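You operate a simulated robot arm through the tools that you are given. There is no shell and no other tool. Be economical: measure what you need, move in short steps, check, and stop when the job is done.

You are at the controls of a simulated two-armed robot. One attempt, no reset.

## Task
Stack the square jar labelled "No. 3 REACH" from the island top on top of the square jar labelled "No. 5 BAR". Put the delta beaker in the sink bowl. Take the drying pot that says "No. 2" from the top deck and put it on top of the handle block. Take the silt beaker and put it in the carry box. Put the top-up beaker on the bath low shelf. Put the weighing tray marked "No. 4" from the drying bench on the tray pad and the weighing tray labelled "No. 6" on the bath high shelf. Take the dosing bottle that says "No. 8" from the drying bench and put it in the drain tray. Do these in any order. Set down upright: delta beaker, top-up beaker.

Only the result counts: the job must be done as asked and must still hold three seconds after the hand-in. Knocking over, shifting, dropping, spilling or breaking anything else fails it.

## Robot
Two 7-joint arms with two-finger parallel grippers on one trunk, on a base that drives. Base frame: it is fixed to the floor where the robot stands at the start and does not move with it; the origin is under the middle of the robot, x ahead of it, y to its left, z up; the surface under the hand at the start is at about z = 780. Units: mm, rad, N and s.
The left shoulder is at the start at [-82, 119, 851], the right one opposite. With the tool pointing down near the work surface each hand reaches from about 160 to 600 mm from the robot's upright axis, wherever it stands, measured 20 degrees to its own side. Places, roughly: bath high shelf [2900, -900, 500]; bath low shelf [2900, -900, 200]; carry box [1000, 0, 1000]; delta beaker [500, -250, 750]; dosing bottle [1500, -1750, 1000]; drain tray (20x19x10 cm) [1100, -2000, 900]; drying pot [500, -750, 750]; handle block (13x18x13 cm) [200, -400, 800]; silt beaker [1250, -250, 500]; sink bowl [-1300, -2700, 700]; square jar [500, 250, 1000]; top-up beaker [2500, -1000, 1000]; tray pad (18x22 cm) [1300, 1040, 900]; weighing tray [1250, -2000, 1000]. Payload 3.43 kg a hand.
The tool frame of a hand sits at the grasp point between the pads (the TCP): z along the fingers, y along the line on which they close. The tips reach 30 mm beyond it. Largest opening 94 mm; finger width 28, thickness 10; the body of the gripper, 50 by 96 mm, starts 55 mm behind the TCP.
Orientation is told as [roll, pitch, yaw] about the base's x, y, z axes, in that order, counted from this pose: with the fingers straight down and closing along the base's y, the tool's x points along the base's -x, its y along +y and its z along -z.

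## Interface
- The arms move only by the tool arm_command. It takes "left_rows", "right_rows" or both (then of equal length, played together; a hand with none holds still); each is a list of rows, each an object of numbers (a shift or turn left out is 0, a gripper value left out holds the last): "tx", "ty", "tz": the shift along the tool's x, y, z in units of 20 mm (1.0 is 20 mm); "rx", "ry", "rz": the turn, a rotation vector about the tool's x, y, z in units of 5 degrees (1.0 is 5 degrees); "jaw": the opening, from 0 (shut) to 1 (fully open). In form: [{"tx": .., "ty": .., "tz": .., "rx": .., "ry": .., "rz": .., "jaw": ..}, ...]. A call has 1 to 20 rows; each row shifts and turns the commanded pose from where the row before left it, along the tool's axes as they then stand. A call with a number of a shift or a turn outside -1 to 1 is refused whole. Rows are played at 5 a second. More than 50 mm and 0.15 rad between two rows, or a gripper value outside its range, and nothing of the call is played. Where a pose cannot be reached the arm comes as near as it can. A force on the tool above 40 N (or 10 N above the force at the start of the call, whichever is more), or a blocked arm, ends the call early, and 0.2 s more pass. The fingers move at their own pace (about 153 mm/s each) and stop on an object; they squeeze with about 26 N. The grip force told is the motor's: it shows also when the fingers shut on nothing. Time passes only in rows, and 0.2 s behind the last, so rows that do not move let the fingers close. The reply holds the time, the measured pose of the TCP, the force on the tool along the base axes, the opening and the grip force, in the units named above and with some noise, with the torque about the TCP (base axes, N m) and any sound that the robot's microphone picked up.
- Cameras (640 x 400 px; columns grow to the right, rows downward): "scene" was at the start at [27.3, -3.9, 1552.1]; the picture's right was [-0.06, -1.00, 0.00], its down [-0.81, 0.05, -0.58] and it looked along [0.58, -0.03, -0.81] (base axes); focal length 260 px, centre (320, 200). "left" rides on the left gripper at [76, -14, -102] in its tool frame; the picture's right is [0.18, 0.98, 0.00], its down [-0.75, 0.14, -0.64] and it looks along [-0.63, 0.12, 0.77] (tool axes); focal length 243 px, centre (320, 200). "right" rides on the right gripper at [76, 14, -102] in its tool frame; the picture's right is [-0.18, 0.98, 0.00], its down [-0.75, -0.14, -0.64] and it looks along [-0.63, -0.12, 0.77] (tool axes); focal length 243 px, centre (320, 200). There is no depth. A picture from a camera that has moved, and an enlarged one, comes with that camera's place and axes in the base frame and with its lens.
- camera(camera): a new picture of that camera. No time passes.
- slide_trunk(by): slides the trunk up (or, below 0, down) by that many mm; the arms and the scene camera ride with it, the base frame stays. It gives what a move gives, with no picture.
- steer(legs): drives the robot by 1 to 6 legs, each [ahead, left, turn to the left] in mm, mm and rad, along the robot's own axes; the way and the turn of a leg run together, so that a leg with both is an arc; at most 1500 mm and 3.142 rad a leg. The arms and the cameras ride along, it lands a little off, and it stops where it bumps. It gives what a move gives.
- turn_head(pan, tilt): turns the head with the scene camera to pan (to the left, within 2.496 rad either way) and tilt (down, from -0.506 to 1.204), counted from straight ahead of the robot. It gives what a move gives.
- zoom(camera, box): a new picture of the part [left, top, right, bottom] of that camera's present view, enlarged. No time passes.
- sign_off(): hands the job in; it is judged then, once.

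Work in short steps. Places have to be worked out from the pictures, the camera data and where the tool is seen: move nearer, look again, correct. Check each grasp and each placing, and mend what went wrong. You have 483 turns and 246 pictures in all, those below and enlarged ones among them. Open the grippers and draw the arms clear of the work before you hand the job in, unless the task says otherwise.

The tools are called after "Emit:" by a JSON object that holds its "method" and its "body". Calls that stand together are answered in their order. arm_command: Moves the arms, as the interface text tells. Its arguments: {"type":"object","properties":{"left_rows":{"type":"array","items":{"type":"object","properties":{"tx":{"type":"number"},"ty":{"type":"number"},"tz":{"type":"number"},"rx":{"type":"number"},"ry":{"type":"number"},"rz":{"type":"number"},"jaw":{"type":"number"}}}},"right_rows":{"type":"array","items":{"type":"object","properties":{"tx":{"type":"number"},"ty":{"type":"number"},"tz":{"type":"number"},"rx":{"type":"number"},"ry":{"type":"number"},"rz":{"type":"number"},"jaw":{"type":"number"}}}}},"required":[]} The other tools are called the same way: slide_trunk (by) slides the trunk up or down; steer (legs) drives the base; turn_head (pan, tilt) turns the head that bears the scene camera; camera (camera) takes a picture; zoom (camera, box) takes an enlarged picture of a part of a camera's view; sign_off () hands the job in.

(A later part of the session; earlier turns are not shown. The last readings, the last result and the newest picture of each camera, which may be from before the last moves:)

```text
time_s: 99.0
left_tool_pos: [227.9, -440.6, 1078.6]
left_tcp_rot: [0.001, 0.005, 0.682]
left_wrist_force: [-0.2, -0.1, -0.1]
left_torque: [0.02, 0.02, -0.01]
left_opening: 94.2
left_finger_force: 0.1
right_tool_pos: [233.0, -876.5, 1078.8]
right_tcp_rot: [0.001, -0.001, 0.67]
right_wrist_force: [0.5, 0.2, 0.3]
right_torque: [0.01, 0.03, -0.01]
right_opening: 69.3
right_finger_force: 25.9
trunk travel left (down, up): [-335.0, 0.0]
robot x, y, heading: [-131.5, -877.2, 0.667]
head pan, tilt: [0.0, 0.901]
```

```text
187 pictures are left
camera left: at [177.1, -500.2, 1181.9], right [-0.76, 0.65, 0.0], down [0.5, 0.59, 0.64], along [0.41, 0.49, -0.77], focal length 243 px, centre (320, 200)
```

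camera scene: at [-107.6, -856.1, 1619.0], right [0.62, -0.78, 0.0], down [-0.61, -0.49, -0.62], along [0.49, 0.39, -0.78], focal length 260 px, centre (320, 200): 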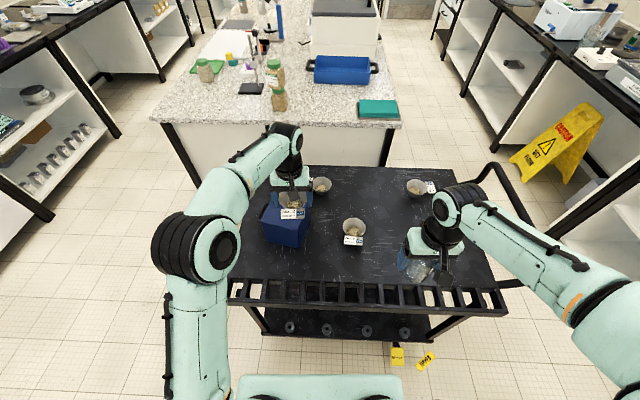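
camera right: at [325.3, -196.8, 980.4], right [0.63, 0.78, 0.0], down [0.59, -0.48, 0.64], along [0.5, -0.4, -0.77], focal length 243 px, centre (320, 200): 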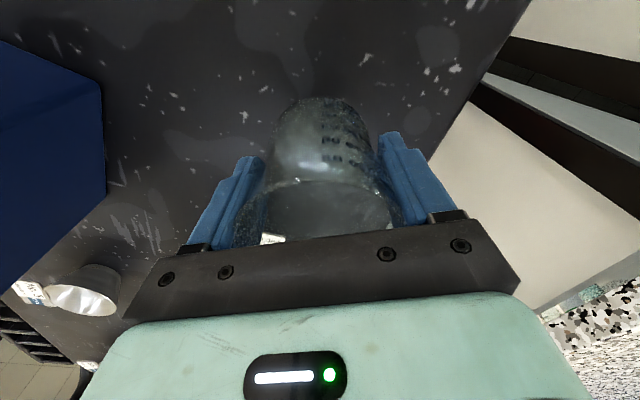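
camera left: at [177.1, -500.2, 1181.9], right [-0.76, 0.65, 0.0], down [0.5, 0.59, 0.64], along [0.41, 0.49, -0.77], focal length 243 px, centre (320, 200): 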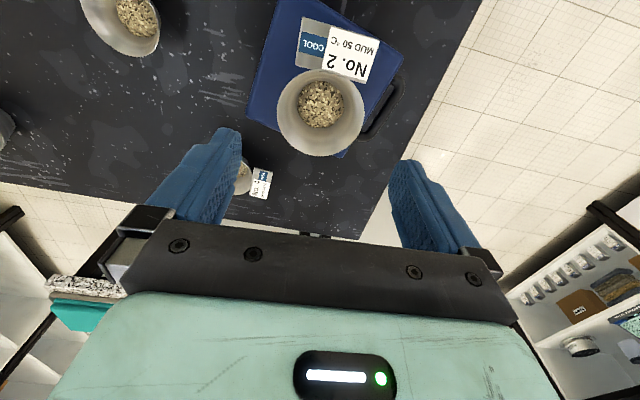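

Pot No. 2 is on the block. Now to the sink: retract the left hand, back away, turn around and drive toward the sink counter.

Emit:
{"method": "arm_command", "body": {"left_rows": [{"tx": 1}, {"tx": 1}, {"tx": 1}, {"tx": 1}, {"tx": 1}, {"tx": 1}, {"tx": 1}, {"tx": 1}, {"tx": 1}, {"tx": 1}, {"tx": 1}]}}

Emit:
{"method": "steer", "body": {"legs": [[-400, 0, 0], [0, 0, 3.1], [400, 400, 0]]}}

Emit:
{"method": "turn_head", "body": {"pan": 0.0, "tilt": 0.6}}

Emit:
{"method": "camera", "body": {"camera": "scene"}}

```text
time_s: 101.5
left_tool_pos: [55.6, -579.8, 1080.1]
left_tcp_rot: [-0.001, 0.005, 0.682]
left_wrist_force: [0.3, 0.0, 0.4]
left_torque: [0.01, -0.01, 0.0]
left_opening: 94.2
left_finger_force: 0.1
right_tool_pos: [232.6, -876.5, 1078.6]
right_tcp_rot: [0.001, 0.001, 0.669]
right_wrist_force: [-0.3, 0.0, -1.3]
right_torque: [-0.03, -0.03, -0.04]
right_opening: 69.2
right_finger_force: 25.7
trunk travel left (down, up): [-335.0, 0.0]
robot x, y, heading: [-130.0, -873.1, 0.675]
head pan, tilt: [0.0, 0.901]
```

```text
time_s: 115.0
left_tool_pos: [-693.4, -1986.9, 1078.8]
left_tcp_rot: [0.002, 0.005, -2.448]
left_wrist_force: [-0.4, -0.3, 0.4]
left_torque: [0.0, -0.01, 0.0]
left_opening: 94.0
left_finger_force: 0.0
right_tool_pos: [-872.6, -1692.0, 1078.2]
right_tcp_rot: [0.0, 0.001, -2.463]
right_wrist_force: [-0.7, 0.2, -0.5]
right_torque: [-0.01, 0.0, -0.01]
right_opening: 69.4
right_finger_force: 26.0
trunk travel left (down, up): [-335.0, 0.0]
robot x, y, heading: [-509.9, -1688.7, -2.466]
head pan, tilt: [0.0, 0.901]
```

```text
time_s: 115.8
left_tool_pos: [-693.4, -1987.1, 1078.5]
left_tcp_rot: [0.002, 0.004, -2.451]
left_wrist_force: [-0.2, 0.3, -0.2]
left_torque: [-0.03, 0.02, -0.03]
left_opening: 93.8
left_finger_force: 0.1
right_tool_pos: [-872.4, -1692.8, 1078.6]
right_tcp_rot: [-0.001, 0.001, -2.464]
right_wrist_force: [-0.3, 0.6, -1.4]
right_torque: [-0.02, -0.02, -0.02]
right_opening: 69.5
right_finger_force: 26.5
trunk travel left (down, up): [-335.0, 0.0]
robot x, y, heading: [-505.5, -1692.2, -2.466]
head pan, tilt: [0.0, 0.6]
```

```text
186 pictures are left
camera scene: at [-544.2, -1716.4, 1643.8], right [-0.63, 0.78, 0.0], down [0.44, 0.35, -0.82], along [-0.64, -0.52, -0.57], focal length 260 px, centre (320, 200)
```

scene: 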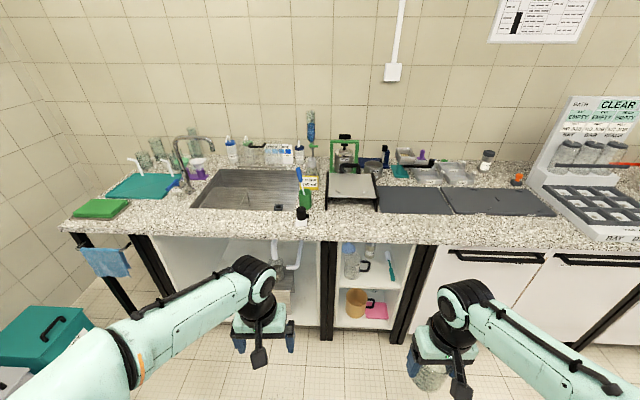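

The sink basin is centred near (-1216,-2742), front counter edge at a≈-2313. Drive closer: 430 ahead, 540 left.

Emit:
{"method": "steer", "body": {"legs": [[430, 540, -0.01]]}}

Emit:
{"method": "turn_head", "body": {"pan": -0.15, "tilt": 0.9}}

Emit:
{"method": "camera", "body": {"camera": "scene"}}

```text
time_s: 121.0
left_tool_pos: [-694.1, -2674.6, 1078.3]
left_tcp_rot: [0.002, 0.005, -2.463]
left_wrist_force: [0.1, 1.1, 0.5]
left_torque: [0.0, 0.04, 0.0]
left_opening: 93.7
left_finger_force: 0.1
right_tool_pos: [-869.9, -2377.7, 1077.9]
right_tcp_rot: [0.001, 0.001, -2.477]
right_wrist_force: [0.2, 0.8, -1.2]
right_torque: [0.01, -0.01, -0.01]
right_opening: 69.1
right_finger_force: 26.0
trunk travel left (down, up): [-335.0, 0.0]
robot x, y, heading: [-512.0, -2378.0, -2.476]
head pan, tilt: [0.0, 0.6]
```

```text
time_s: 121.8
left_tool_pos: [-695.7, -2673.6, 1078.7]
left_tcp_rot: [0.001, 0.005, -2.462]
left_wrist_force: [-0.3, -0.7, 0.0]
left_torque: [-0.02, 0.0, -0.01]
left_opening: 93.8
left_finger_force: 0.0
right_tool_pos: [-869.2, -2377.4, 1078.3]
right_tcp_rot: [-0.001, 0.0, -2.477]
right_wrist_force: [-0.5, 0.1, -0.4]
right_torque: [0.01, -0.03, -0.02]
right_opening: 69.4
right_finger_force: 25.7
trunk travel left (down, up): [-335.0, 0.0]
robot x, y, heading: [-509.2, -2378.6, -2.473]
head pan, tilt: [-0.15, 0.901]
```

```text
185 pictures are left
camera scene: at [-538.1, -2388.8, 1619.1], right [-0.49, 0.87, 0.0], down [0.68, 0.39, -0.62], along [-0.54, -0.31, -0.78], focal length 260 px, centre (320, 200)
```

scene: 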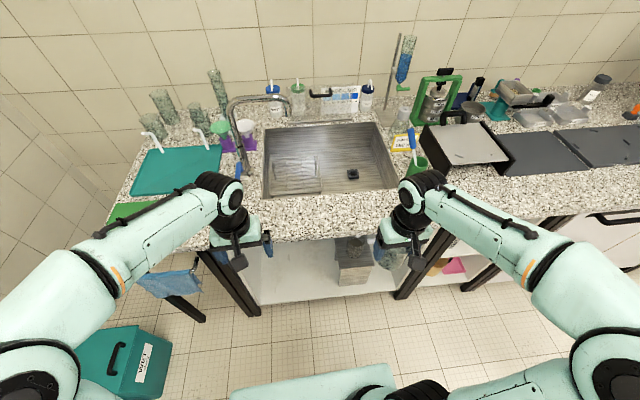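

Counter z≈850; basin interior spans b −1680…−1130, a −2540…−2930. I drive 200 mm ahead; the right hand stays over the basin's clear area.

Emit:
{"method": "steer", "body": {"legs": [[200, 0, 0]]}}

Emit:
{"method": "camera", "body": {"camera": "right"}}

Emit:
{"method": "camera", "body": {"camera": "scene"}}

```text
time_s: 123.4
left_tool_pos: [-849.8, -2797.4, 1078.4]
left_tcp_rot: [0.0, 0.006, -2.463]
left_wrist_force: [-0.5, -0.2, -0.2]
left_torque: [-0.02, -0.01, -0.01]
left_opening: 93.8
left_finger_force: 0.0
right_tool_pos: [-1024.9, -2499.6, 1077.2]
right_tcp_rot: [0.0, 0.0, -2.478]
right_wrist_force: [-0.2, 0.8, -1.8]
right_torque: [-0.01, -0.01, 0.03]
right_opening: 69.3
right_finger_force: 25.1
trunk travel left (down, up): [-335.0, 0.0]
robot x, y, heading: [-662.9, -2502.7, -2.475]
head pan, tilt: [-0.15, 0.901]
```

```text
184 pictures are left
camera right: at [-956.0, -2463.9, 1178.2], right [0.46, -0.89, 0.0], down [-0.68, -0.35, 0.64], along [-0.57, -0.3, -0.77], focal length 243 px, centre (320, 200)
```

right: 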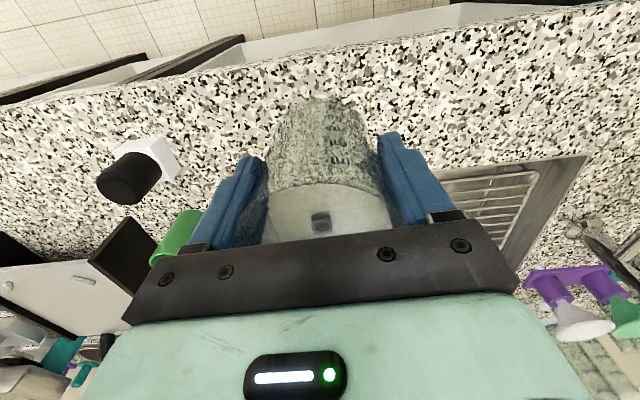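

```text
183 pictures are left
camera scene: at [-693.0, -2510.6, 1618.8], right [-0.49, 0.87, 0.0], down [0.68, 0.39, -0.62], along [-0.54, -0.31, -0.78], focal length 260 px, centre (320, 200)
```

scene: 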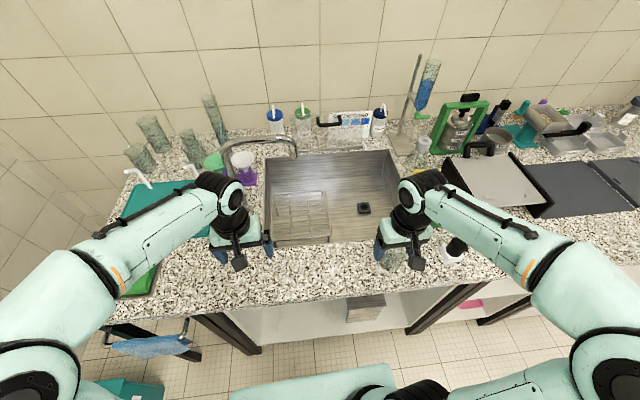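

Better triangulation: counter z≈920, basin floor ≈700, wire rack fills the left half, so I'll set the beaker on the clear right part near a=-2600,b=-1295. First push the hand forward over the basin, then creep the base.

Emit:
{"method": "arm_command", "body": {"right_rows": [{"tx": -1, "ty": 0.12}, {"tx": -1, "ty": 0.12}, {"tx": -1, "ty": 0.12}, {"tx": -1, "ty": 0.12}, {"tx": -1, "ty": 0.12}, {"tx": -1, "ty": 0.12}, {"tx": -1, "ty": 0.12}, {"tx": -1, "ty": 0.12}]}}

Emit:
{"method": "steer", "body": {"legs": [[35, -70, 0]]}}

Emit:
{"method": "camera", "body": {"camera": "right"}}

Emit:
{"method": "camera", "body": {"camera": "scene"}}

```text
time_s: 125.2
left_tool_pos: [-850.9, -2797.7, 1078.6]
left_tcp_rot: [0.002, 0.005, -2.463]
left_wrist_force: [-0.5, -0.5, -0.7]
left_torque: [-0.01, 0.02, -0.02]
left_opening: 94.2
left_finger_force: 0.0
right_tool_pos: [-1139.0, -2614.8, 1077.5]
right_tcp_rot: [0.002, 0.001, -2.477]
right_wrist_force: [-0.6, -0.9, -1.1]
right_torque: [0.04, 0.02, -0.01]
right_opening: 69.3
right_finger_force: 25.7
trunk travel left (down, up): [-335.0, 0.0]
robot x, y, heading: [-661.8, -2501.6, -2.477]
head pan, tilt: [-0.15, 0.901]
```

```text
time_s: 126.5
left_tool_pos: [-918.4, -2764.6, 1079.4]
left_tcp_rot: [0.003, 0.004, -2.462]
left_wrist_force: [0.0, 0.1, -0.4]
left_torque: [-0.01, 0.01, 0.0]
left_opening: 94.1
left_finger_force: 0.1
right_tool_pos: [-1209.5, -2582.4, 1079.1]
right_tcp_rot: [0.003, 0.0, -2.477]
right_wrist_force: [-0.4, -0.3, -0.8]
right_torque: [0.02, -0.02, -0.03]
right_opening: 69.3
right_finger_force: 26.3
trunk travel left (down, up): [-335.0, 0.0]
robot x, y, heading: [-730.6, -2471.0, -2.476]
head pan, tilt: [-0.15, 0.901]
```

```text
182 pictures are left
camera right: at [-1140.0, -2545.8, 1178.6], right [0.46, -0.89, 0.0], down [-0.68, -0.35, 0.64], along [-0.57, -0.3, -0.77], focal length 243 px, centre (320, 200)
```

right: 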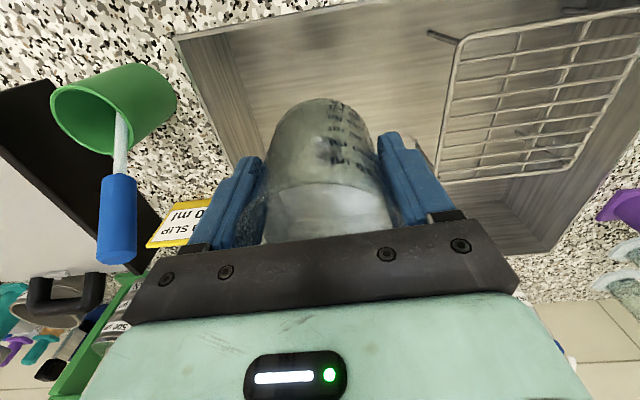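

```text
181 pictures are left
camera scene: at [-763.2, -2478.2, 1619.0], right [-0.49, 0.87, 0.0], down [0.68, 0.39, -0.62], along [-0.54, -0.31, -0.78], focal length 260 px, centre (320, 200)
```

scene: 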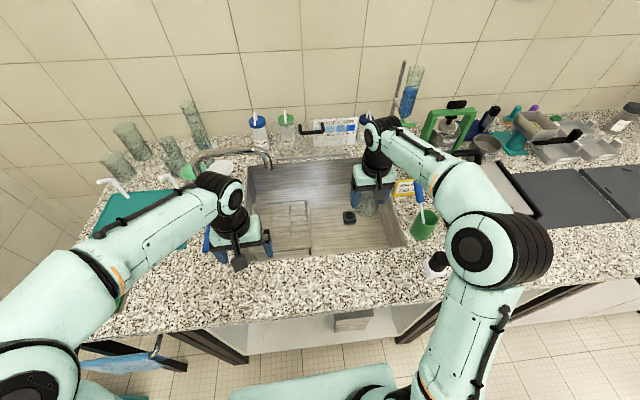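

Target over the floor at a≈-2608, b≈-1315. Shift there and descend halfway, watching the elbow against the counter items.

Emit:
{"method": "arm_command", "body": {"right_rows": [{"tx": -0.8, "ty": 0.32}, {"tx": -0.8, "ty": 0.32}, {"tx": -0.8, "ty": 0.32}, {"tx": -0.8, "ty": 0.32}, {"tz": 1}, {"tz": 1}, {"tz": 1}, {"tz": 1}, {"tz": 1}, {"tz": 1}]}}

Emit:
{"method": "camera", "body": {"camera": "scene"}}

Emit:
{"method": "camera", "body": {"camera": "right"}}

```text
time_s: 128.7
left_tool_pos: [-920.7, -2764.6, 1078.7]
left_tcp_rot: [0.0, 0.006, -2.462]
left_wrist_force: [0.0, -0.6, -0.8]
left_torque: [0.02, -0.02, 0.02]
left_opening: 93.8
left_finger_force: 0.1
right_tool_pos: [-1244.3, -2642.0, 958.4]
right_tcp_rot: [0.002, 0.001, -2.476]
right_wrist_force: [0.8, 0.0, -1.1]
right_torque: [0.0, 0.02, 0.04]
right_opening: 69.3
right_finger_force: 26.5
trunk travel left (down, up): [-335.0, 0.0]
robot x, y, heading: [-732.4, -2468.0, -2.472]
head pan, tilt: [-0.15, 0.901]
```

```text
180 pictures are left
camera scene: at [-763.7, -2478.3, 1619.1], right [-0.49, 0.87, 0.0], down [0.68, 0.39, -0.62], along [-0.54, -0.31, -0.78], focal length 260 px, centre (320, 200)
```

scene: 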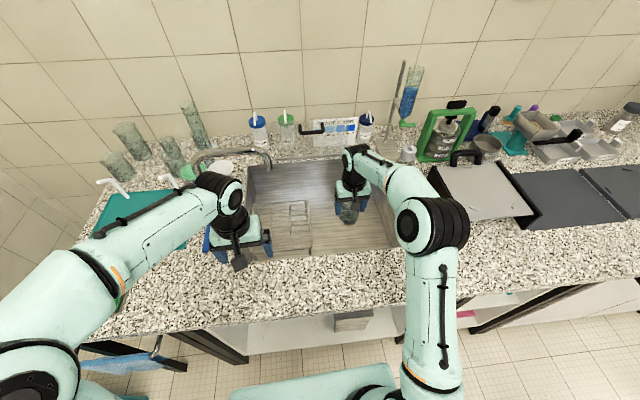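

```text
179 pictures are left
camera right: at [-1174.9, -2605.7, 1058.5], right [0.46, -0.89, 0.0], down [-0.68, -0.35, 0.64], along [-0.57, -0.3, -0.77], focal length 243 px, centre (320, 200)
```

right: 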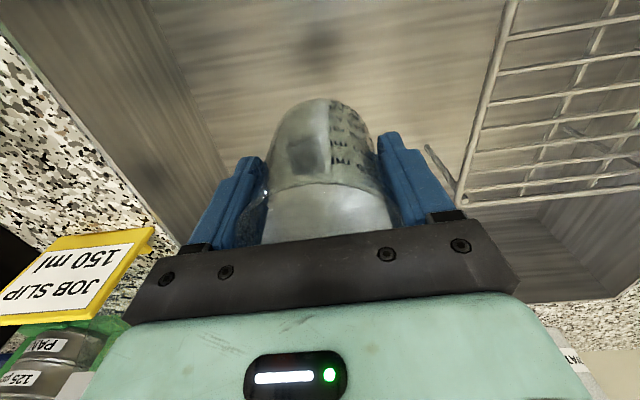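

The elbow is high (~z 1250), so clear. Continue descending to TCP ≈ 790.

Emit:
{"method": "arm_command", "body": {"right_rows": [{"tz": 1}, {"tz": 1}, {"tz": 1}, {"tz": 1}, {"tz": 1}, {"tz": 1}, {"tz": 1}, {"tz": 1}, {"tz": 0.4}]}}

Emit:
{"method": "camera", "body": {"camera": "right"}}

Emit:
{"method": "camera", "body": {"camera": "scene"}}

```text
time_s: 130.7
left_tool_pos: [-919.8, -2764.1, 1078.3]
left_tcp_rot: [0.002, 0.004, -2.464]
left_wrist_force: [0.3, -1.0, -0.7]
left_torque: [0.05, -0.02, 0.02]
left_opening: 93.8
left_finger_force: 0.1
right_tool_pos: [-1245.2, -2644.4, 792.7]
right_tcp_rot: [0.003, -0.008, -2.476]
right_wrist_force: [-1.2, 0.3, 16.3]
right_torque: [-0.14, 0.21, 0.09]
right_opening: 69.8
right_finger_force: 26.0
trunk travel left (down, up): [-335.0, 0.0]
robot x, y, heading: [-731.8, -2468.7, -2.471]
head pan, tilt: [-0.15, 0.901]
```

```text
178 pictures are left
camera right: at [-1175.5, -2607.2, 892.7], right [0.46, -0.89, 0.0], down [-0.68, -0.35, 0.65], along [-0.57, -0.3, -0.76], focal length 243 px, centre (320, 200)
```

right: 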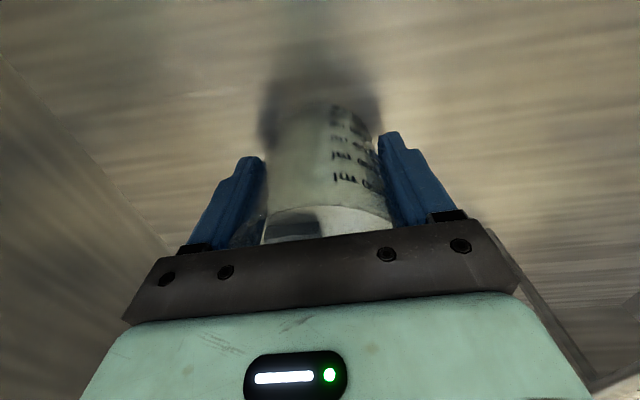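

```text
177 pictures are left
camera scene: at [-762.5, -2478.0, 1619.3], right [-0.49, 0.87, 0.0], down [0.68, 0.39, -0.62], along [-0.54, -0.31, -0.78], focal length 260 px, centre (320, 200)
```

scene: 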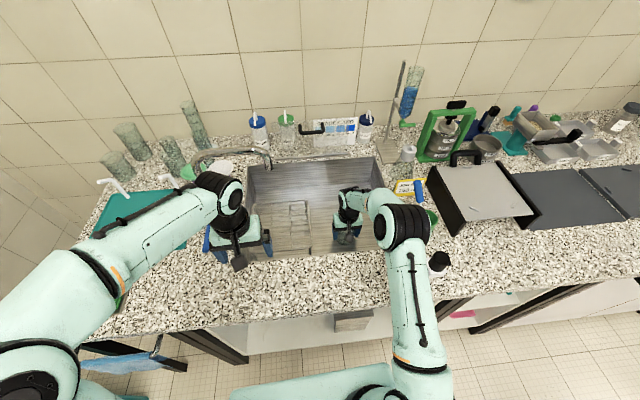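

Beaker bottom is on the basin floor (17 N). Release and check.

Emit:
{"method": "arm_command", "body": {"right_rows": [{"tz": -0.08}, {"jaw": 0.85}, {"jaw": 1}, {"jaw": 1}]}}

Emit:
{"method": "camera", "body": {"camera": "right"}}

```text
time_s: 131.7
left_tool_pos: [-920.0, -2764.9, 1079.2]
left_tcp_rot: [0.001, 0.005, -2.463]
left_wrist_force: [0.1, 0.6, 1.0]
left_torque: [0.01, -0.02, -0.01]
left_opening: 94.0
left_finger_force: 0.2
right_tool_pos: [-1244.4, -2640.8, 792.9]
right_tcp_rot: [0.001, 0.001, -2.477]
right_wrist_force: [-0.2, 0.6, -0.4]
right_torque: [-0.01, 0.02, -0.02]
right_opening: 94.3
right_finger_force: 0.1
trunk travel left (down, up): [-335.0, 0.0]
robot x, y, heading: [-733.0, -2467.3, -2.476]
head pan, tilt: [-0.15, 0.901]
```

```text
176 pictures are left
camera right: at [-1174.8, -2606.3, 892.5], right [0.46, -0.89, 0.0], down [-0.68, -0.35, 0.64], along [-0.57, -0.3, -0.77], focal length 243 px, centre (320, 200)
```

right: 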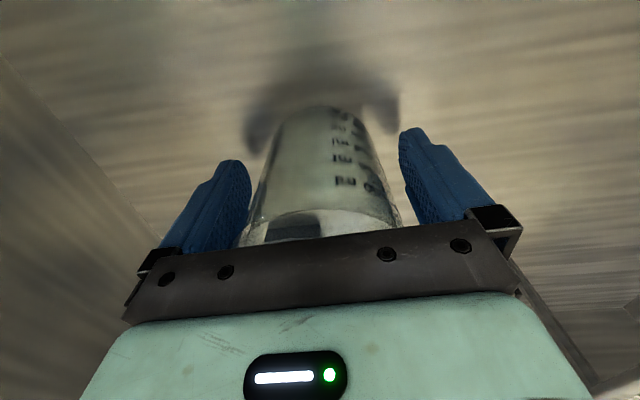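

Standing upright. Lift straight up out of the basin.

Emit:
{"method": "arm_command", "body": {"right_rows": [{"tz": -0.5}, {"tz": -1}, {"tz": -1}, {"tz": -1}, {"tz": -1}, {"tz": -1}, {"tz": -1}, {"tz": -1}, {"tz": -1}, {"tz": -1}, {"tz": -1}, {"tz": -1}, {"tz": -1}, {"tz": -1}, {"tz": -1}, {"tz": -1}]}}

Emit:
{"method": "camera", "body": {"camera": "right"}}

```text
time_s: 135.1
left_tool_pos: [-919.8, -2764.8, 1079.0]
left_tcp_rot: [0.0, 0.005, -2.462]
left_wrist_force: [-0.7, -0.8, 0.0]
left_torque: [-0.01, 0.02, 0.02]
left_opening: 93.9
left_finger_force: 0.1
right_tool_pos: [-1243.4, -2642.2, 1101.8]
right_tcp_rot: [0.001, 0.0, -2.475]
right_wrist_force: [-0.3, 0.1, 0.4]
right_torque: [0.0, 0.01, 0.0]
right_opening: 93.8
right_finger_force: 0.0
trunk travel left (down, up): [-335.0, 0.0]
robot x, y, heading: [-731.6, -2468.9, -2.472]
head pan, tilt: [-0.15, 0.901]
```

```text
175 pictures are left
camera right: at [-1174.8, -2605.8, 1202.7], right [0.46, -0.89, 0.0], down [-0.68, -0.35, 0.64], along [-0.57, -0.3, -0.77], focal length 243 px, centre (320, 200)
```

right: 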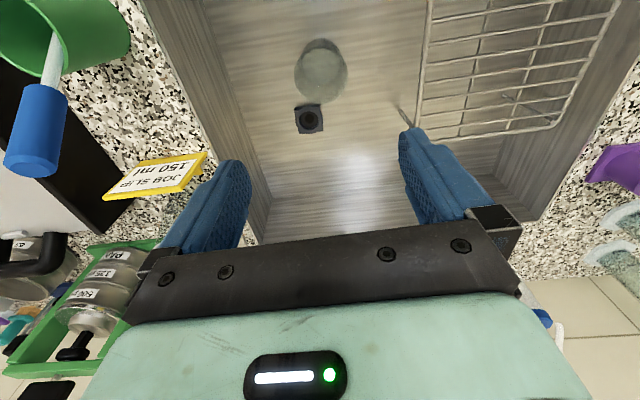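

Delta beaker is in the sink. Back off, fold the right hand in, and drive to the drying bench on the right wall, facing it.

Emit:
{"method": "steer", "body": {"legs": [[-450, 0, 0]]}}

Emit:
{"method": "arm_command", "body": {"right_rows": [{"tx": 1}, {"tx": 1}, {"tx": 1}, {"tx": 1}, {"tx": 1}, {"tx": 1}, {"tx": 1}, {"tx": 1}, {"tx": 1}, {"tx": 1}, {"tx": 1}, {"tx": 1}]}}

Emit:
{"method": "steer", "body": {"legs": [[0, 0, 1.567], [100, 1350, 0]]}}

Emit:
{"method": "turn_head", "body": {"pan": 0.0, "tilt": 0.6}}

Emit:
{"method": "camera", "body": {"camera": "scene"}}

```text
time_s: 137.8
left_tool_pos: [-566.6, -2485.8, 1079.0]
left_tcp_rot: [0.0, 0.006, -2.462]
left_wrist_force: [1.0, 0.4, 0.4]
left_torque: [-0.03, -0.02, 0.01]
left_opening: 94.0
left_finger_force: 0.0
right_tool_pos: [-889.9, -2363.3, 1102.0]
right_tcp_rot: [0.003, -0.001, -2.476]
right_wrist_force: [-0.5, -0.6, 0.0]
right_torque: [-0.01, 0.02, 0.02]
right_opening: 94.2
right_finger_force: 0.0
trunk travel left (down, up): [-335.0, 0.0]
robot x, y, heading: [-373.6, -2187.9, -2.472]
head pan, tilt: [-0.15, 0.901]
```

```text
time_s: 140.4
left_tool_pos: [-565.3, -2485.8, 1078.4]
left_tcp_rot: [-0.002, 0.006, -2.462]
left_wrist_force: [-0.4, 0.0, -0.6]
left_torque: [-0.03, -0.01, 0.01]
left_opening: 93.9
left_finger_force: 0.0
right_tool_pos: [-701.1, -2214.9, 1101.7]
right_tcp_rot: [0.001, 0.001, -2.476]
right_wrist_force: [0.2, -0.4, -0.1]
right_torque: [0.03, 0.0, 0.0]
right_opening: 93.7
right_finger_force: 0.1
trunk travel left (down, up): [-335.0, 0.0]
robot x, y, heading: [-377.7, -2188.8, -2.478]
head pan, tilt: [-0.15, 0.901]
```

```text
time_s: 156.4
left_tool_pos: [1047.6, -1605.2, 1077.9]
left_tcp_rot: [0.0, 0.005, -0.886]
left_wrist_force: [0.6, 0.3, -0.9]
left_torque: [0.01, 0.03, 0.03]
left_opening: 94.2
left_finger_force: 0.0
right_tool_pos: [777.0, -1741.9, 1101.9]
right_tcp_rot: [0.003, 0.0, -0.895]
right_wrist_force: [0.0, -0.6, -0.6]
right_torque: [-0.02, 0.03, 0.01]
right_opening: 93.7
right_finger_force: 0.1
trunk travel left (down, up): [-335.0, 0.0]
robot x, y, heading: [749.8, -1421.5, -0.899]
head pan, tilt: [-0.15, 0.901]
```

```text
time_s: 157.2
left_tool_pos: [1047.3, -1605.5, 1079.6]
left_tcp_rot: [0.001, 0.006, -0.886]
left_wrist_force: [0.0, -0.5, -0.4]
left_torque: [0.01, 0.0, -0.01]
left_opening: 94.0
left_finger_force: 0.0
right_tool_pos: [777.8, -1742.9, 1102.6]
right_tcp_rot: [0.001, -0.001, -0.897]
right_wrist_force: [-0.5, -1.1, -0.1]
right_torque: [-0.02, 0.02, 0.01]
right_opening: 93.9
right_finger_force: 0.1
trunk travel left (down, up): [-335.0, 0.0]
robot x, y, heading: [748.2, -1418.4, -0.897]
head pan, tilt: [0.0, 0.6]
```

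```text
174 pictures are left
camera scene: at [776.0, -1453.7, 1643.8], right [-0.78, -0.62, 0.0], down [-0.35, 0.44, -0.82], along [0.51, -0.64, -0.57], focal length 260 px, centre (320, 200)
```

scene: 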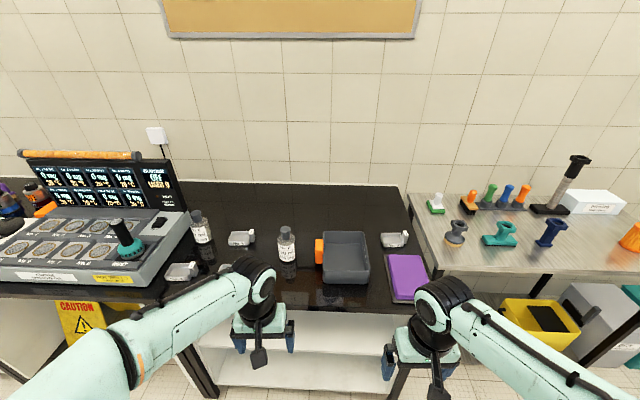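

Drying bench in view: grey drain tray, two dosing bottles, three weighing trays. Zoom to read labels.

Emit:
{"method": "zoom", "body": {"camera": "scene", "box": [160, 190, 310, 290]}}

Emit:
{"method": "zoom", "body": {"camera": "scene", "box": [310, 200, 440, 300]}}

```text
4.00 times, centred on (235, 240) of scene
camera zoom: at [776.0, -1453.7, 1643.8], right [-0.78, -0.62, 0.0], down [-0.35, 0.44, -0.82], along [0.51, -0.64, -0.57], focal length 1038 px, centre (660, 40)
```

zoom: 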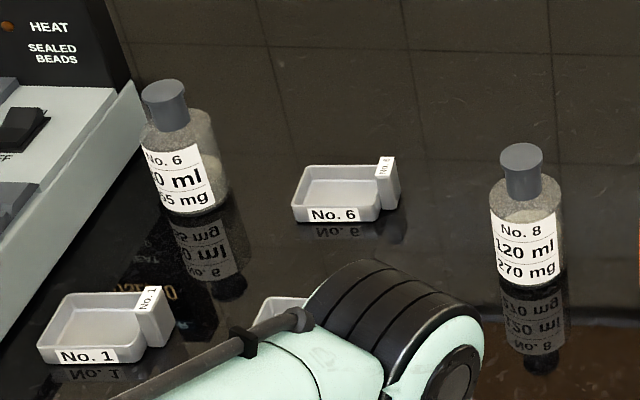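

```text
4.00 times, centred on (375, 250) of scene
camera zoom: at [776.0, -1453.7, 1643.8], right [-0.78, -0.62, 0.0], down [-0.35, 0.44, -0.82], along [0.51, -0.64, -0.57], focal length 1038 px, centre (100, 0)
```

zoom: 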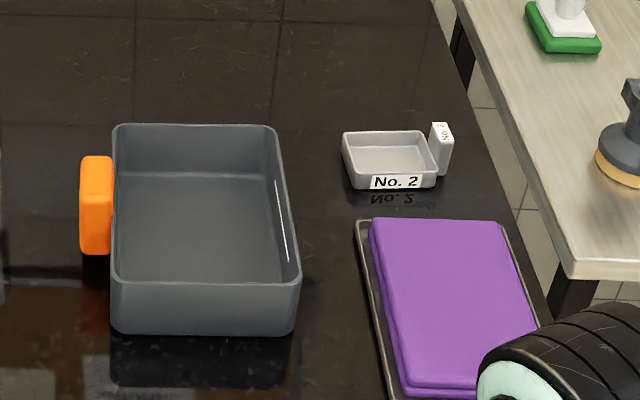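

Targets: bottle No.8 ≈(1290,-1897), drain tray ≈(1124,-2041), tray No.6 ≈(1512,-1863), another tray hidden ≈(1436,-1734). Drive up to the bench.

Emit:
{"method": "steer", "body": {"legs": [[250, 135, -0.008]]}}

Emit:
{"method": "turn_head", "body": {"pan": 0.1, "tilt": 0.85}}

Emit:
{"method": "camera", "body": {"camera": "scene"}}

Emit:
{"method": "camera", "body": {"camera": "right"}}

Emit:
{"method": "camera", "body": {"camera": "left"}}

```text
time_s: 159.2
left_tool_pos: [1305.4, -1720.4, 1079.8]
left_tcp_rot: [0.001, 0.005, -0.893]
left_wrist_force: [-0.9, -0.2, 0.8]
left_torque: [-0.02, 0.02, 0.02]
left_opening: 94.0
left_finger_force: 0.1
right_tool_pos: [1032.9, -1853.5, 1101.4]
right_tcp_rot: [0.003, 0.001, -0.908]
right_wrist_force: [-0.3, 0.1, 0.6]
right_torque: [-0.03, 0.02, 0.01]
right_opening: 94.0
right_finger_force: 0.1
trunk travel left (down, up): [-335.0, 0.0]
robot x, y, heading: [1010.0, -1530.2, -0.909]
head pan, tilt: [0.0, 0.6]
```

```text
time_s: 159.9
left_tool_pos: [1304.4, -1719.8, 1078.8]
left_tcp_rot: [-0.001, 0.006, -0.892]
left_wrist_force: [0.1, 0.3, 0.2]
left_torque: [-0.01, -0.03, -0.01]
left_opening: 94.1
left_finger_force: 0.2
right_tool_pos: [1034.3, -1854.5, 1102.2]
right_tcp_rot: [0.002, 0.001, -0.906]
right_wrist_force: [-0.2, -0.4, 0.3]
right_torque: [0.01, -0.04, 0.02]
right_opening: 93.8
right_finger_force: 0.1
trunk travel left (down, up): [-335.0, 0.0]
robot x, y, heading: [1006.4, -1527.8, -0.906]
head pan, tilt: [0.099, 0.85]
```

```text
171 pictures are left
camera scene: at [1035.0, -1551.9, 1623.0], right [-0.72, -0.69, 0.0], down [-0.52, 0.54, -0.66], along [0.46, -0.48, -0.75], focal length 260 px, centre (320, 200)
```

scene: 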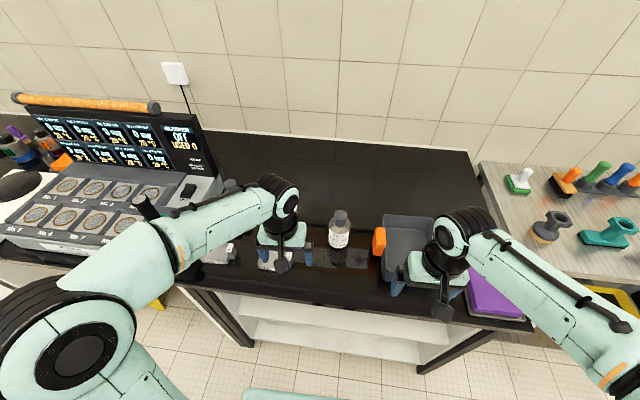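

```text
170 pictures are left
camera right: at [998.2, -1785.3, 1202.2], right [0.89, 0.46, 0.0], down [0.35, -0.68, 0.64], along [0.3, -0.57, -0.77], focal length 243 px, centre (320, 200)
```

right: 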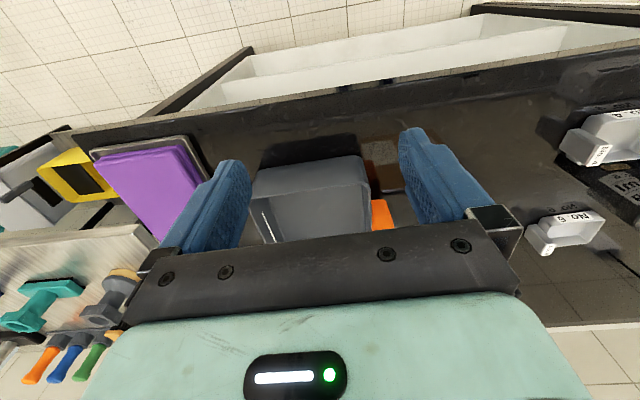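

```text
169 pictures are left
camera left: at [1245.9, -1670.1, 1182.3], right [0.65, 0.76, 0.0], down [0.58, -0.5, 0.64], along [0.49, -0.41, -0.77], focal length 243 px, centre (320, 200)
```

left: 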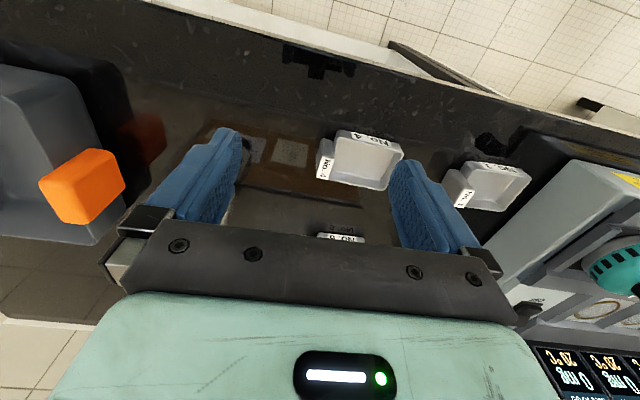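

Zoom on bottle No. 8 and the drain tray from the present head pose.

Emit:
{"method": "zoom", "body": {"camera": "scene", "box": [300, 190, 450, 290]}}

```text
4.00 times, centred on (375, 240) of scene
camera zoom: at [1035.0, -1551.9, 1623.0], right [-0.72, -0.69, 0.0], down [-0.52, 0.54, -0.66], along [0.46, -0.48, -0.75], focal length 1038 px, centre (100, 40)
```

zoom: 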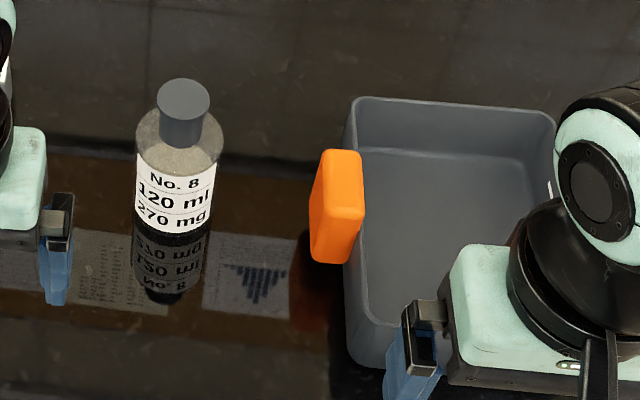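

Bottle No.8 centre ≈(1314,-1930), cap top z≈1031, body Ø65; bench ≈905. Move the left hand aside and the right hand over the bottle.

Emit:
{"method": "arm_command", "body": {"left_rows": [{"ty": 1, "tz": -0.5}, {"ty": 1, "tz": -0.5}, {"ty": 1, "tz": -0.5}, {"ty": 1, "tz": -0.5}, {"ty": 1}, {}, {}, {}, {}, {}, {}, {}], "right_rows": [{"tx": -0.95, "ty": 0.72}, {"tx": -0.95, "ty": 0.72}, {"tx": -0.95, "ty": 0.72}, {"tx": -0.95, "ty": 0.72}, {"tx": -0.95, "ty": 0.72}, {"tx": -0.95, "ty": 0.72}, {"tx": -0.95, "ty": 0.72}, {"tx": -0.95, "ty": 0.72}, {"tx": -0.95, "ty": 0.72}, {"tx": -0.95, "ty": 0.72}, {"tx": -0.95, "ty": 0.72}, {"tx": -0.95, "ty": 0.72}]}}

Emit:
{"method": "camera", "body": {"camera": "right"}}

```text
time_s: 162.5
left_tool_pos: [1382.6, -1657.7, 1118.7]
left_tcp_rot: [0.0, 0.004, -0.895]
left_wrist_force: [0.6, 0.8, -0.9]
left_torque: [-0.02, 0.01, 0.0]
left_opening: 94.2
left_finger_force: 0.0
right_tool_pos: [1311.4, -1928.2, 1101.0]
right_tcp_rot: [0.001, 0.0, -0.906]
right_wrist_force: [0.0, 0.1, 0.1]
right_torque: [-0.04, 0.0, -0.01]
right_opening: 94.0
right_finger_force: 0.2
trunk travel left (down, up): [-335.0, 0.0]
robot x, y, heading: [1007.9, -1531.3, -0.906]
head pan, tilt: [0.099, 0.85]
```

```text
167 pictures are left
camera right: at [1275.7, -1858.4, 1201.9], right [0.89, 0.46, 0.0], down [0.35, -0.68, 0.64], along [0.3, -0.57, -0.77], focal length 243 px, centre (320, 200)
```

right: 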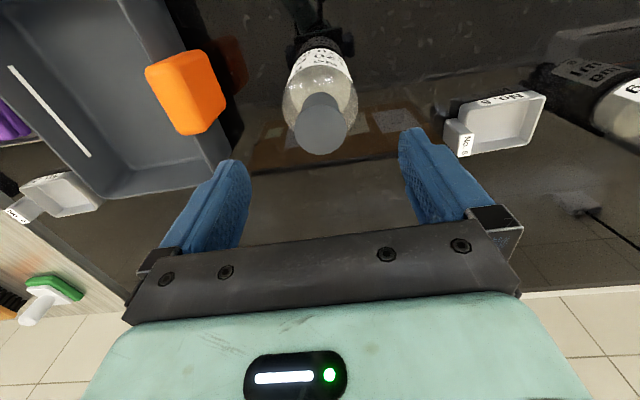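

Small centring correction and descend to TCP z≈982 around the bottle's upper body.

Emit:
{"method": "arm_command", "body": {"right_rows": [{"tx": 0.35, "ty": 0.18}, {"tz": 1}, {"tz": 1}, {"tz": 1}, {"tz": 1}, {"tz": 1}, {"tz": 0.9}]}}

Emit:
{"method": "camera", "body": {"camera": "right"}}

```text
time_s: 164.1
left_tool_pos: [1382.1, -1656.0, 1119.4]
left_tcp_rot: [-0.002, 0.005, -0.894]
left_wrist_force: [-0.4, 0.1, -0.9]
left_torque: [0.01, 0.0, 0.01]
left_opening: 94.0
left_finger_force: 0.0
right_tool_pos: [1307.3, -1919.8, 985.6]
right_tcp_rot: [0.001, -0.003, -0.907]
right_wrist_force: [0.7, 0.3, 0.9]
right_torque: [-0.03, 0.02, 0.06]
right_opening: 94.0
right_finger_force: 0.0
trunk travel left (down, up): [-335.0, 0.0]
robot x, y, heading: [1008.3, -1529.4, -0.907]
head pan, tilt: [0.099, 0.85]
```

```text
166 pictures are left
camera right: at [1272.5, -1850.9, 1085.2], right [0.89, 0.46, 0.0], down [0.35, -0.68, 0.64], along [0.3, -0.57, -0.77], focal length 243 px, centre (320, 200)
```

right: 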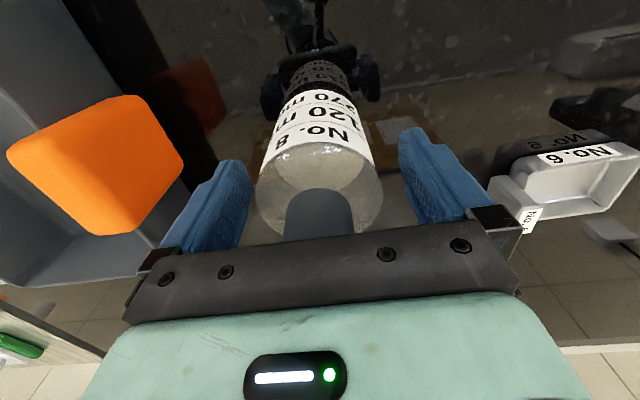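

Close on the bottle and lift.

Emit:
{"method": "arm_command", "body": {"right_rows": [{"jaw": 0.4}, {"jaw": 0}, {"jaw": 0}, {"jaw": 0}]}}

Emit:
{"method": "arm_command", "body": {"right_rows": [{"tz": -0.5}, {"tz": -1}, {"tz": -1}, {"tz": -1}, {"tz": -1}, {"tz": -1}, {"tz": -1}]}}

Emit:
{"method": "camera", "body": {"camera": "right"}}

```text
time_s: 165.1
left_tool_pos: [1380.6, -1658.3, 1117.7]
left_tcp_rot: [0.0, 0.004, -0.894]
left_wrist_force: [-0.1, -0.1, 0.4]
left_torque: [0.0, 0.02, -0.03]
left_opening: 94.1
left_finger_force: 0.1
right_tool_pos: [1308.3, -1919.4, 985.3]
right_tcp_rot: [0.003, -0.003, -0.908]
right_wrist_force: [-0.7, -1.7, 4.3]
right_torque: [-0.2, 0.03, 0.03]
right_opening: 67.1
right_finger_force: 25.7
trunk travel left (down, up): [-335.0, 0.0]
robot x, y, heading: [1010.0, -1528.9, -0.905]
head pan, tilt: [0.099, 0.85]
```

```text
time_s: 166.7
left_tool_pos: [1383.3, -1656.7, 1120.0]
left_tcp_rot: [0.001, 0.005, -0.894]
left_wrist_force: [0.6, -0.3, 0.8]
left_torque: [0.0, -0.02, 0.0]
left_opening: 93.9
left_finger_force: 0.0
right_tool_pos: [1309.4, -1919.8, 1115.6]
right_tcp_rot: [0.002, 0.0, -0.908]
right_wrist_force: [-0.9, -0.3, -1.8]
right_torque: [0.03, 0.04, -0.01]
right_opening: 67.4
right_finger_force: 26.0
trunk travel left (down, up): [-335.0, 0.0]
robot x, y, heading: [1009.9, -1528.7, -0.906]
head pan, tilt: [0.099, 0.85]
```

```text
165 pictures are left
camera right: at [1273.3, -1850.7, 1215.7], right [0.89, 0.46, 0.0], down [0.35, -0.68, 0.64], along [0.3, -0.57, -0.77], focal length 243 px, centre (320, 200)
```

right: 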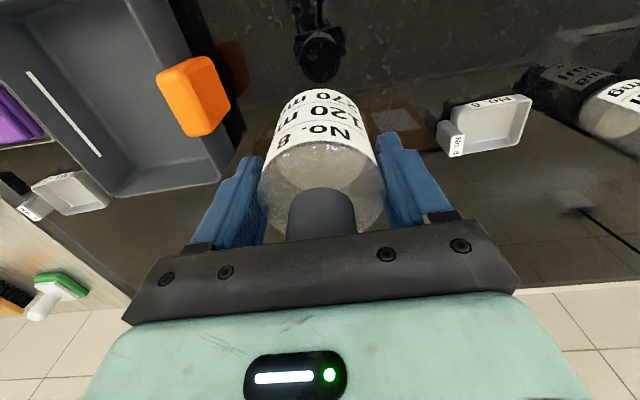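

Bottle held. Move over the drain tray centre ≈(1124,-2003).

Emit:
{"method": "arm_command", "body": {"right_rows": [{"tx": 0.24, "ty": -0.98, "tz": -0.3}, {"tx": 0.24, "ty": -0.98}, {"tx": 0.24, "ty": -0.98}, {"tx": 0.24, "ty": -0.98}, {"tx": 0.24, "ty": -0.98}, {"tx": 0.24, "ty": -0.98}, {"tx": 0.24, "ty": -0.98}, {"tx": 0.24, "ty": -0.98}, {"tx": 0.24, "ty": -0.98}, {"tx": 0.24, "ty": -0.98}]}}

Emit:
{"method": "camera", "body": {"camera": "right"}}

Emit:
{"method": "camera", "body": {"camera": "scene"}}

```text
time_s: 168.9
left_tool_pos: [1382.1, -1657.4, 1119.3]
left_tcp_rot: [0.003, 0.006, -0.893]
left_wrist_force: [-0.2, 0.0, -1.1]
left_torque: [-0.02, -0.02, -0.01]
left_opening: 94.2
left_finger_force: 0.1
right_tool_pos: [1124.1, -2002.5, 1121.3]
right_tcp_rot: [0.001, -0.001, -0.907]
right_wrist_force: [0.3, -0.1, -2.5]
right_torque: [0.0, 0.0, 0.0]
right_opening: 66.9
right_finger_force: 25.8
trunk travel left (down, up): [-335.0, 0.0]
robot x, y, heading: [1009.0, -1528.9, -0.905]
head pan, tilt: [0.099, 0.85]
```

```text
164 pictures are left
camera right: at [1088.8, -1933.3, 1220.6], right [0.89, 0.46, 0.0], down [0.35, -0.68, 0.64], along [0.3, -0.57, -0.77], focal length 243 px, centre (320, 200)
```

right: 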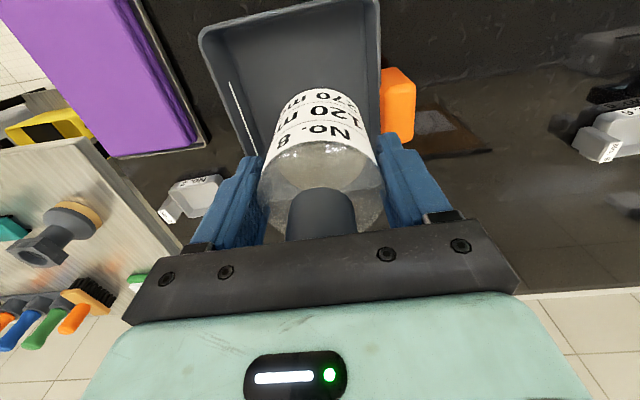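

```text
163 pictures are left
camera scene: at [1034.4, -1552.1, 1623.0], right [-0.72, -0.69, 0.0], down [-0.52, 0.54, -0.66], along [0.46, -0.48, -0.75], focal length 260 px, centre (320, 200)
```

scene: 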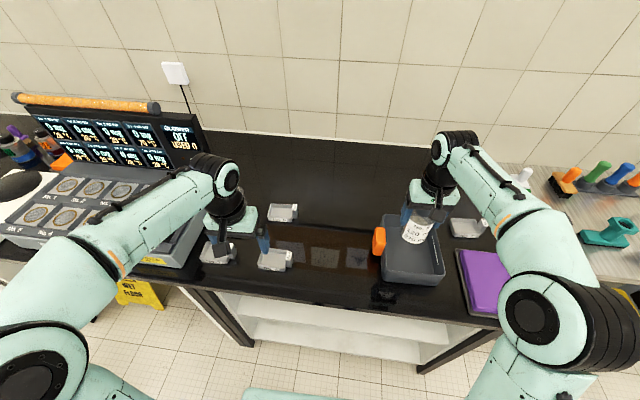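

Nearly centred. Apply a small correction and lower into the tray.

Emit:
{"method": "arm_command", "body": {"right_rows": [{"tx": -0.5, "ty": -0.19}, {"tz": 1}, {"tz": 1}, {"tz": 1}, {"tz": 1}, {"tz": 1}, {"tz": 0.8}]}}

Emit:
{"method": "camera", "body": {"camera": "right"}}

```text
time_s: 170.5
left_tool_pos: [1383.0, -1657.8, 1120.3]
left_tcp_rot: [-0.001, 0.005, -0.893]
left_wrist_force: [0.2, 0.3, 0.4]
left_torque: [-0.01, -0.01, 0.03]
left_opening: 94.2
left_finger_force: 0.0
right_tool_pos: [1127.8, -2013.3, 1003.1]
right_tcp_rot: [-0.001, -0.001, -0.907]
right_wrist_force: [-0.7, -0.1, -2.2]
right_torque: [0.02, 0.03, 0.0]
right_opening: 67.4
right_finger_force: 26.2
trunk travel left (down, up): [-335.0, 0.0]
robot x, y, heading: [1008.4, -1534.1, -0.904]
head pan, tilt: [0.099, 0.85]
```

```text
162 pictures are left
camera right: at [1092.4, -1943.9, 1103.8], right [0.89, 0.46, 0.0], down [0.35, -0.68, 0.64], along [0.3, -0.57, -0.77], focal length 243 px, centre (320, 200)
```

right: 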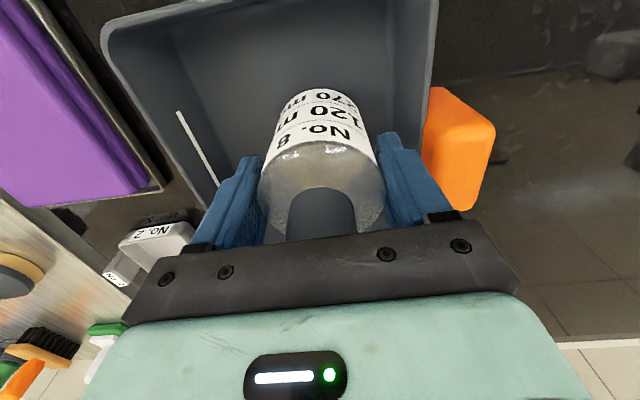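

No contact yet; continue in small steps to the tray floor.

Emit:
{"method": "arm_command", "body": {"right_rows": [{"tz": 0.4}, {"tz": 0.2}, {"tz": 0.2}]}}

```text
time_s: 171.3
left_tool_pos: [1381.9, -1655.9, 1119.1]
left_tcp_rot: [0.0, 0.002, -0.895]
left_wrist_force: [-0.4, 0.3, 0.5]
left_torque: [0.01, 0.01, -0.03]
left_opening: 93.8
left_finger_force: 0.0
right_tool_pos: [1129.2, -2012.4, 989.8]
right_tcp_rot: [0.002, -0.006, -0.907]
right_wrist_force: [-0.3, 1.1, 12.1]
right_torque: [0.26, 0.21, 0.01]
right_opening: 67.0
right_finger_force: 25.7
trunk travel left (down, up): [-335.0, 0.0]
robot x, y, heading: [1011.7, -1531.2, -0.909]
head pan, tilt: [0.099, 0.85]
```

Touching the tray floor (≈14 N). Open only to ~78 mm and check.

Emit:
{"method": "arm_command", "body": {"right_rows": [{"tz": -0.1}, {"jaw": 0.84}, {"jaw": 0.84}]}}

Emit:
{"method": "camera", "body": {"camera": "right"}}

```text
time_s: 172.1
left_tool_pos: [1381.6, -1657.4, 1119.2]
left_tcp_rot: [0.0, 0.006, -0.893]
left_wrist_force: [0.4, 0.2, 0.1]
left_torque: [-0.01, 0.01, 0.0]
left_opening: 94.1
left_finger_force: 0.0
right_tool_pos: [1127.5, -2012.9, 989.9]
right_tcp_rot: [-0.001, -0.001, -0.909]
right_wrist_force: [0.6, -1.4, 2.9]
right_torque: [0.02, 0.0, 0.03]
right_opening: 79.1
right_finger_force: 0.0
trunk travel left (down, up): [-335.0, 0.0]
robot x, y, heading: [1009.7, -1532.0, -0.901]
head pan, tilt: [0.099, 0.85]
```

```text
161 pictures are left
camera right: at [1092.4, -1943.5, 1090.3], right [0.89, 0.46, 0.0], down [0.35, -0.68, 0.64], along [0.3, -0.57, -0.77], focal length 243 px, centre (320, 200)
```

right: 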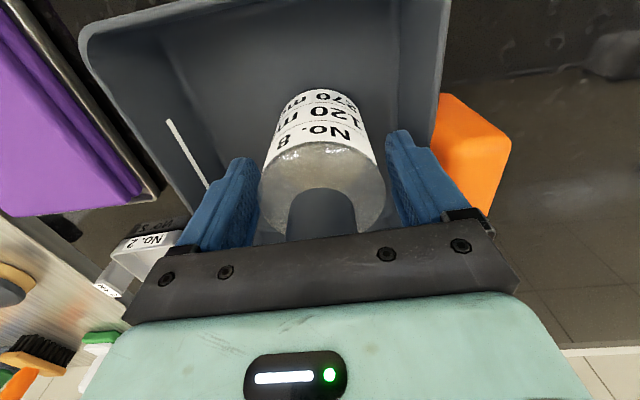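

Bottle stands in the drain tray. Raise straight out and verify.

Emit:
{"method": "arm_command", "body": {"right_rows": [{"tz": -0.5}, {"tz": -1}, {"tz": -1}, {"tz": -1}, {"tz": -1}, {"tz": -1}, {"tz": -1}, {"tz": -1}]}}

Emit:
{"method": "camera", "body": {"camera": "right"}}

Emit:
{"method": "camera", "body": {"camera": "left"}}

```text
time_s: 173.9
left_tool_pos: [1382.6, -1656.7, 1119.7]
left_tcp_rot: [0.001, 0.004, -0.896]
left_wrist_force: [-1.0, 0.2, 0.3]
left_torque: [0.03, 0.0, 0.03]
left_opening: 93.9
left_finger_force: 0.1
right_tool_pos: [1127.7, -2012.4, 1140.0]
right_tcp_rot: [-0.001, -0.002, -0.909]
right_wrist_force: [0.8, -1.0, 0.4]
right_torque: [0.0, 0.05, 0.01]
right_opening: 79.2
right_finger_force: 0.1
trunk travel left (down, up): [-335.0, 0.0]
robot x, y, heading: [1013.4, -1529.0, -0.912]
head pan, tilt: [0.099, 0.85]
```

```text
160 pictures are left
camera right: at [1091.9, -1943.6, 1240.4], right [0.89, 0.46, 0.0], down [0.35, -0.68, 0.64], along [0.3, -0.57, -0.77], focal length 243 px, centre (320, 200)
```

right: 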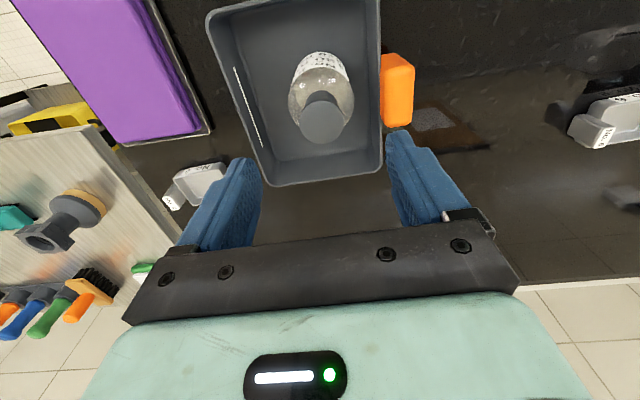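

```text
159 pictures are left
camera left: at [1323.3, -1607.7, 1222.7], right [0.65, 0.76, 0.0], down [0.58, -0.5, 0.64], along [0.49, -0.41, -0.77], focal length 243 px, centre (320, 200)
```

left: 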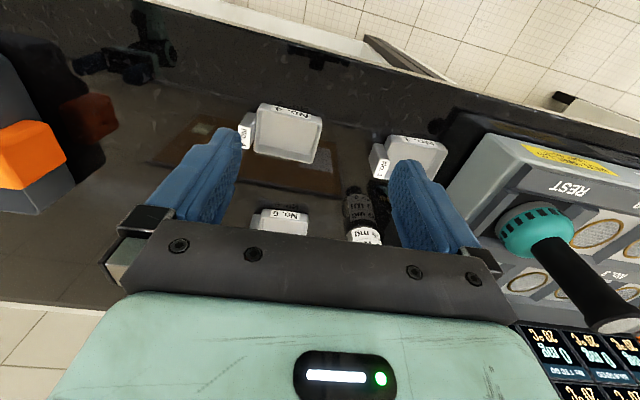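

Dosing bottle done. Now survey the trays closely: zoom from the head.

Emit:
{"method": "zoom", "body": {"camera": "scene", "box": [190, 180, 320, 290]}}

Emit:
{"method": "zoom", "body": {"camera": "left", "box": [220, 80, 340, 240]}}

```text
3.64 times, centred on (255, 235) of scene
camera zoom: at [1035.0, -1551.6, 1623.0], right [-0.72, -0.69, 0.0], down [-0.52, 0.54, -0.66], along [0.46, -0.48, -0.75], focal length 944 px, centre (556, 73)
```

zoom: 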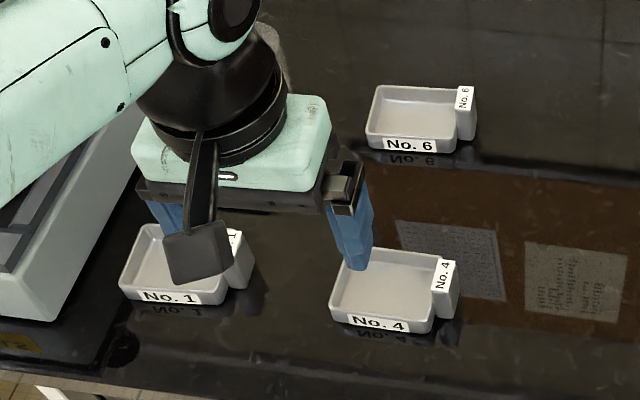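

```text
2.50 times, centred on (280, 160) of left
camera zoom: at [1323.3, -1607.7, 1222.7], right [0.65, 0.76, 0.0], down [0.58, -0.5, 0.64], along [0.49, -0.41, -0.77], focal length 606 px, centre (420, 300)
```

zoom: 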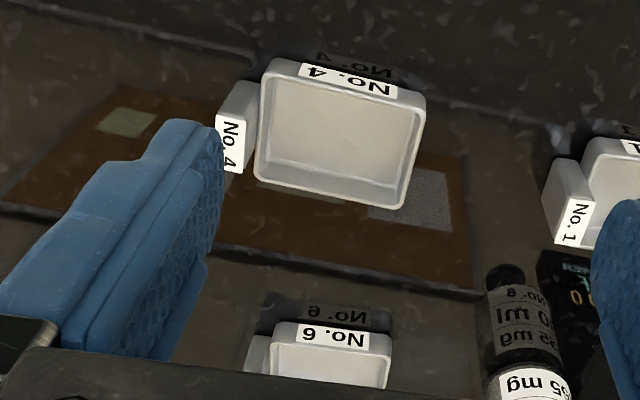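

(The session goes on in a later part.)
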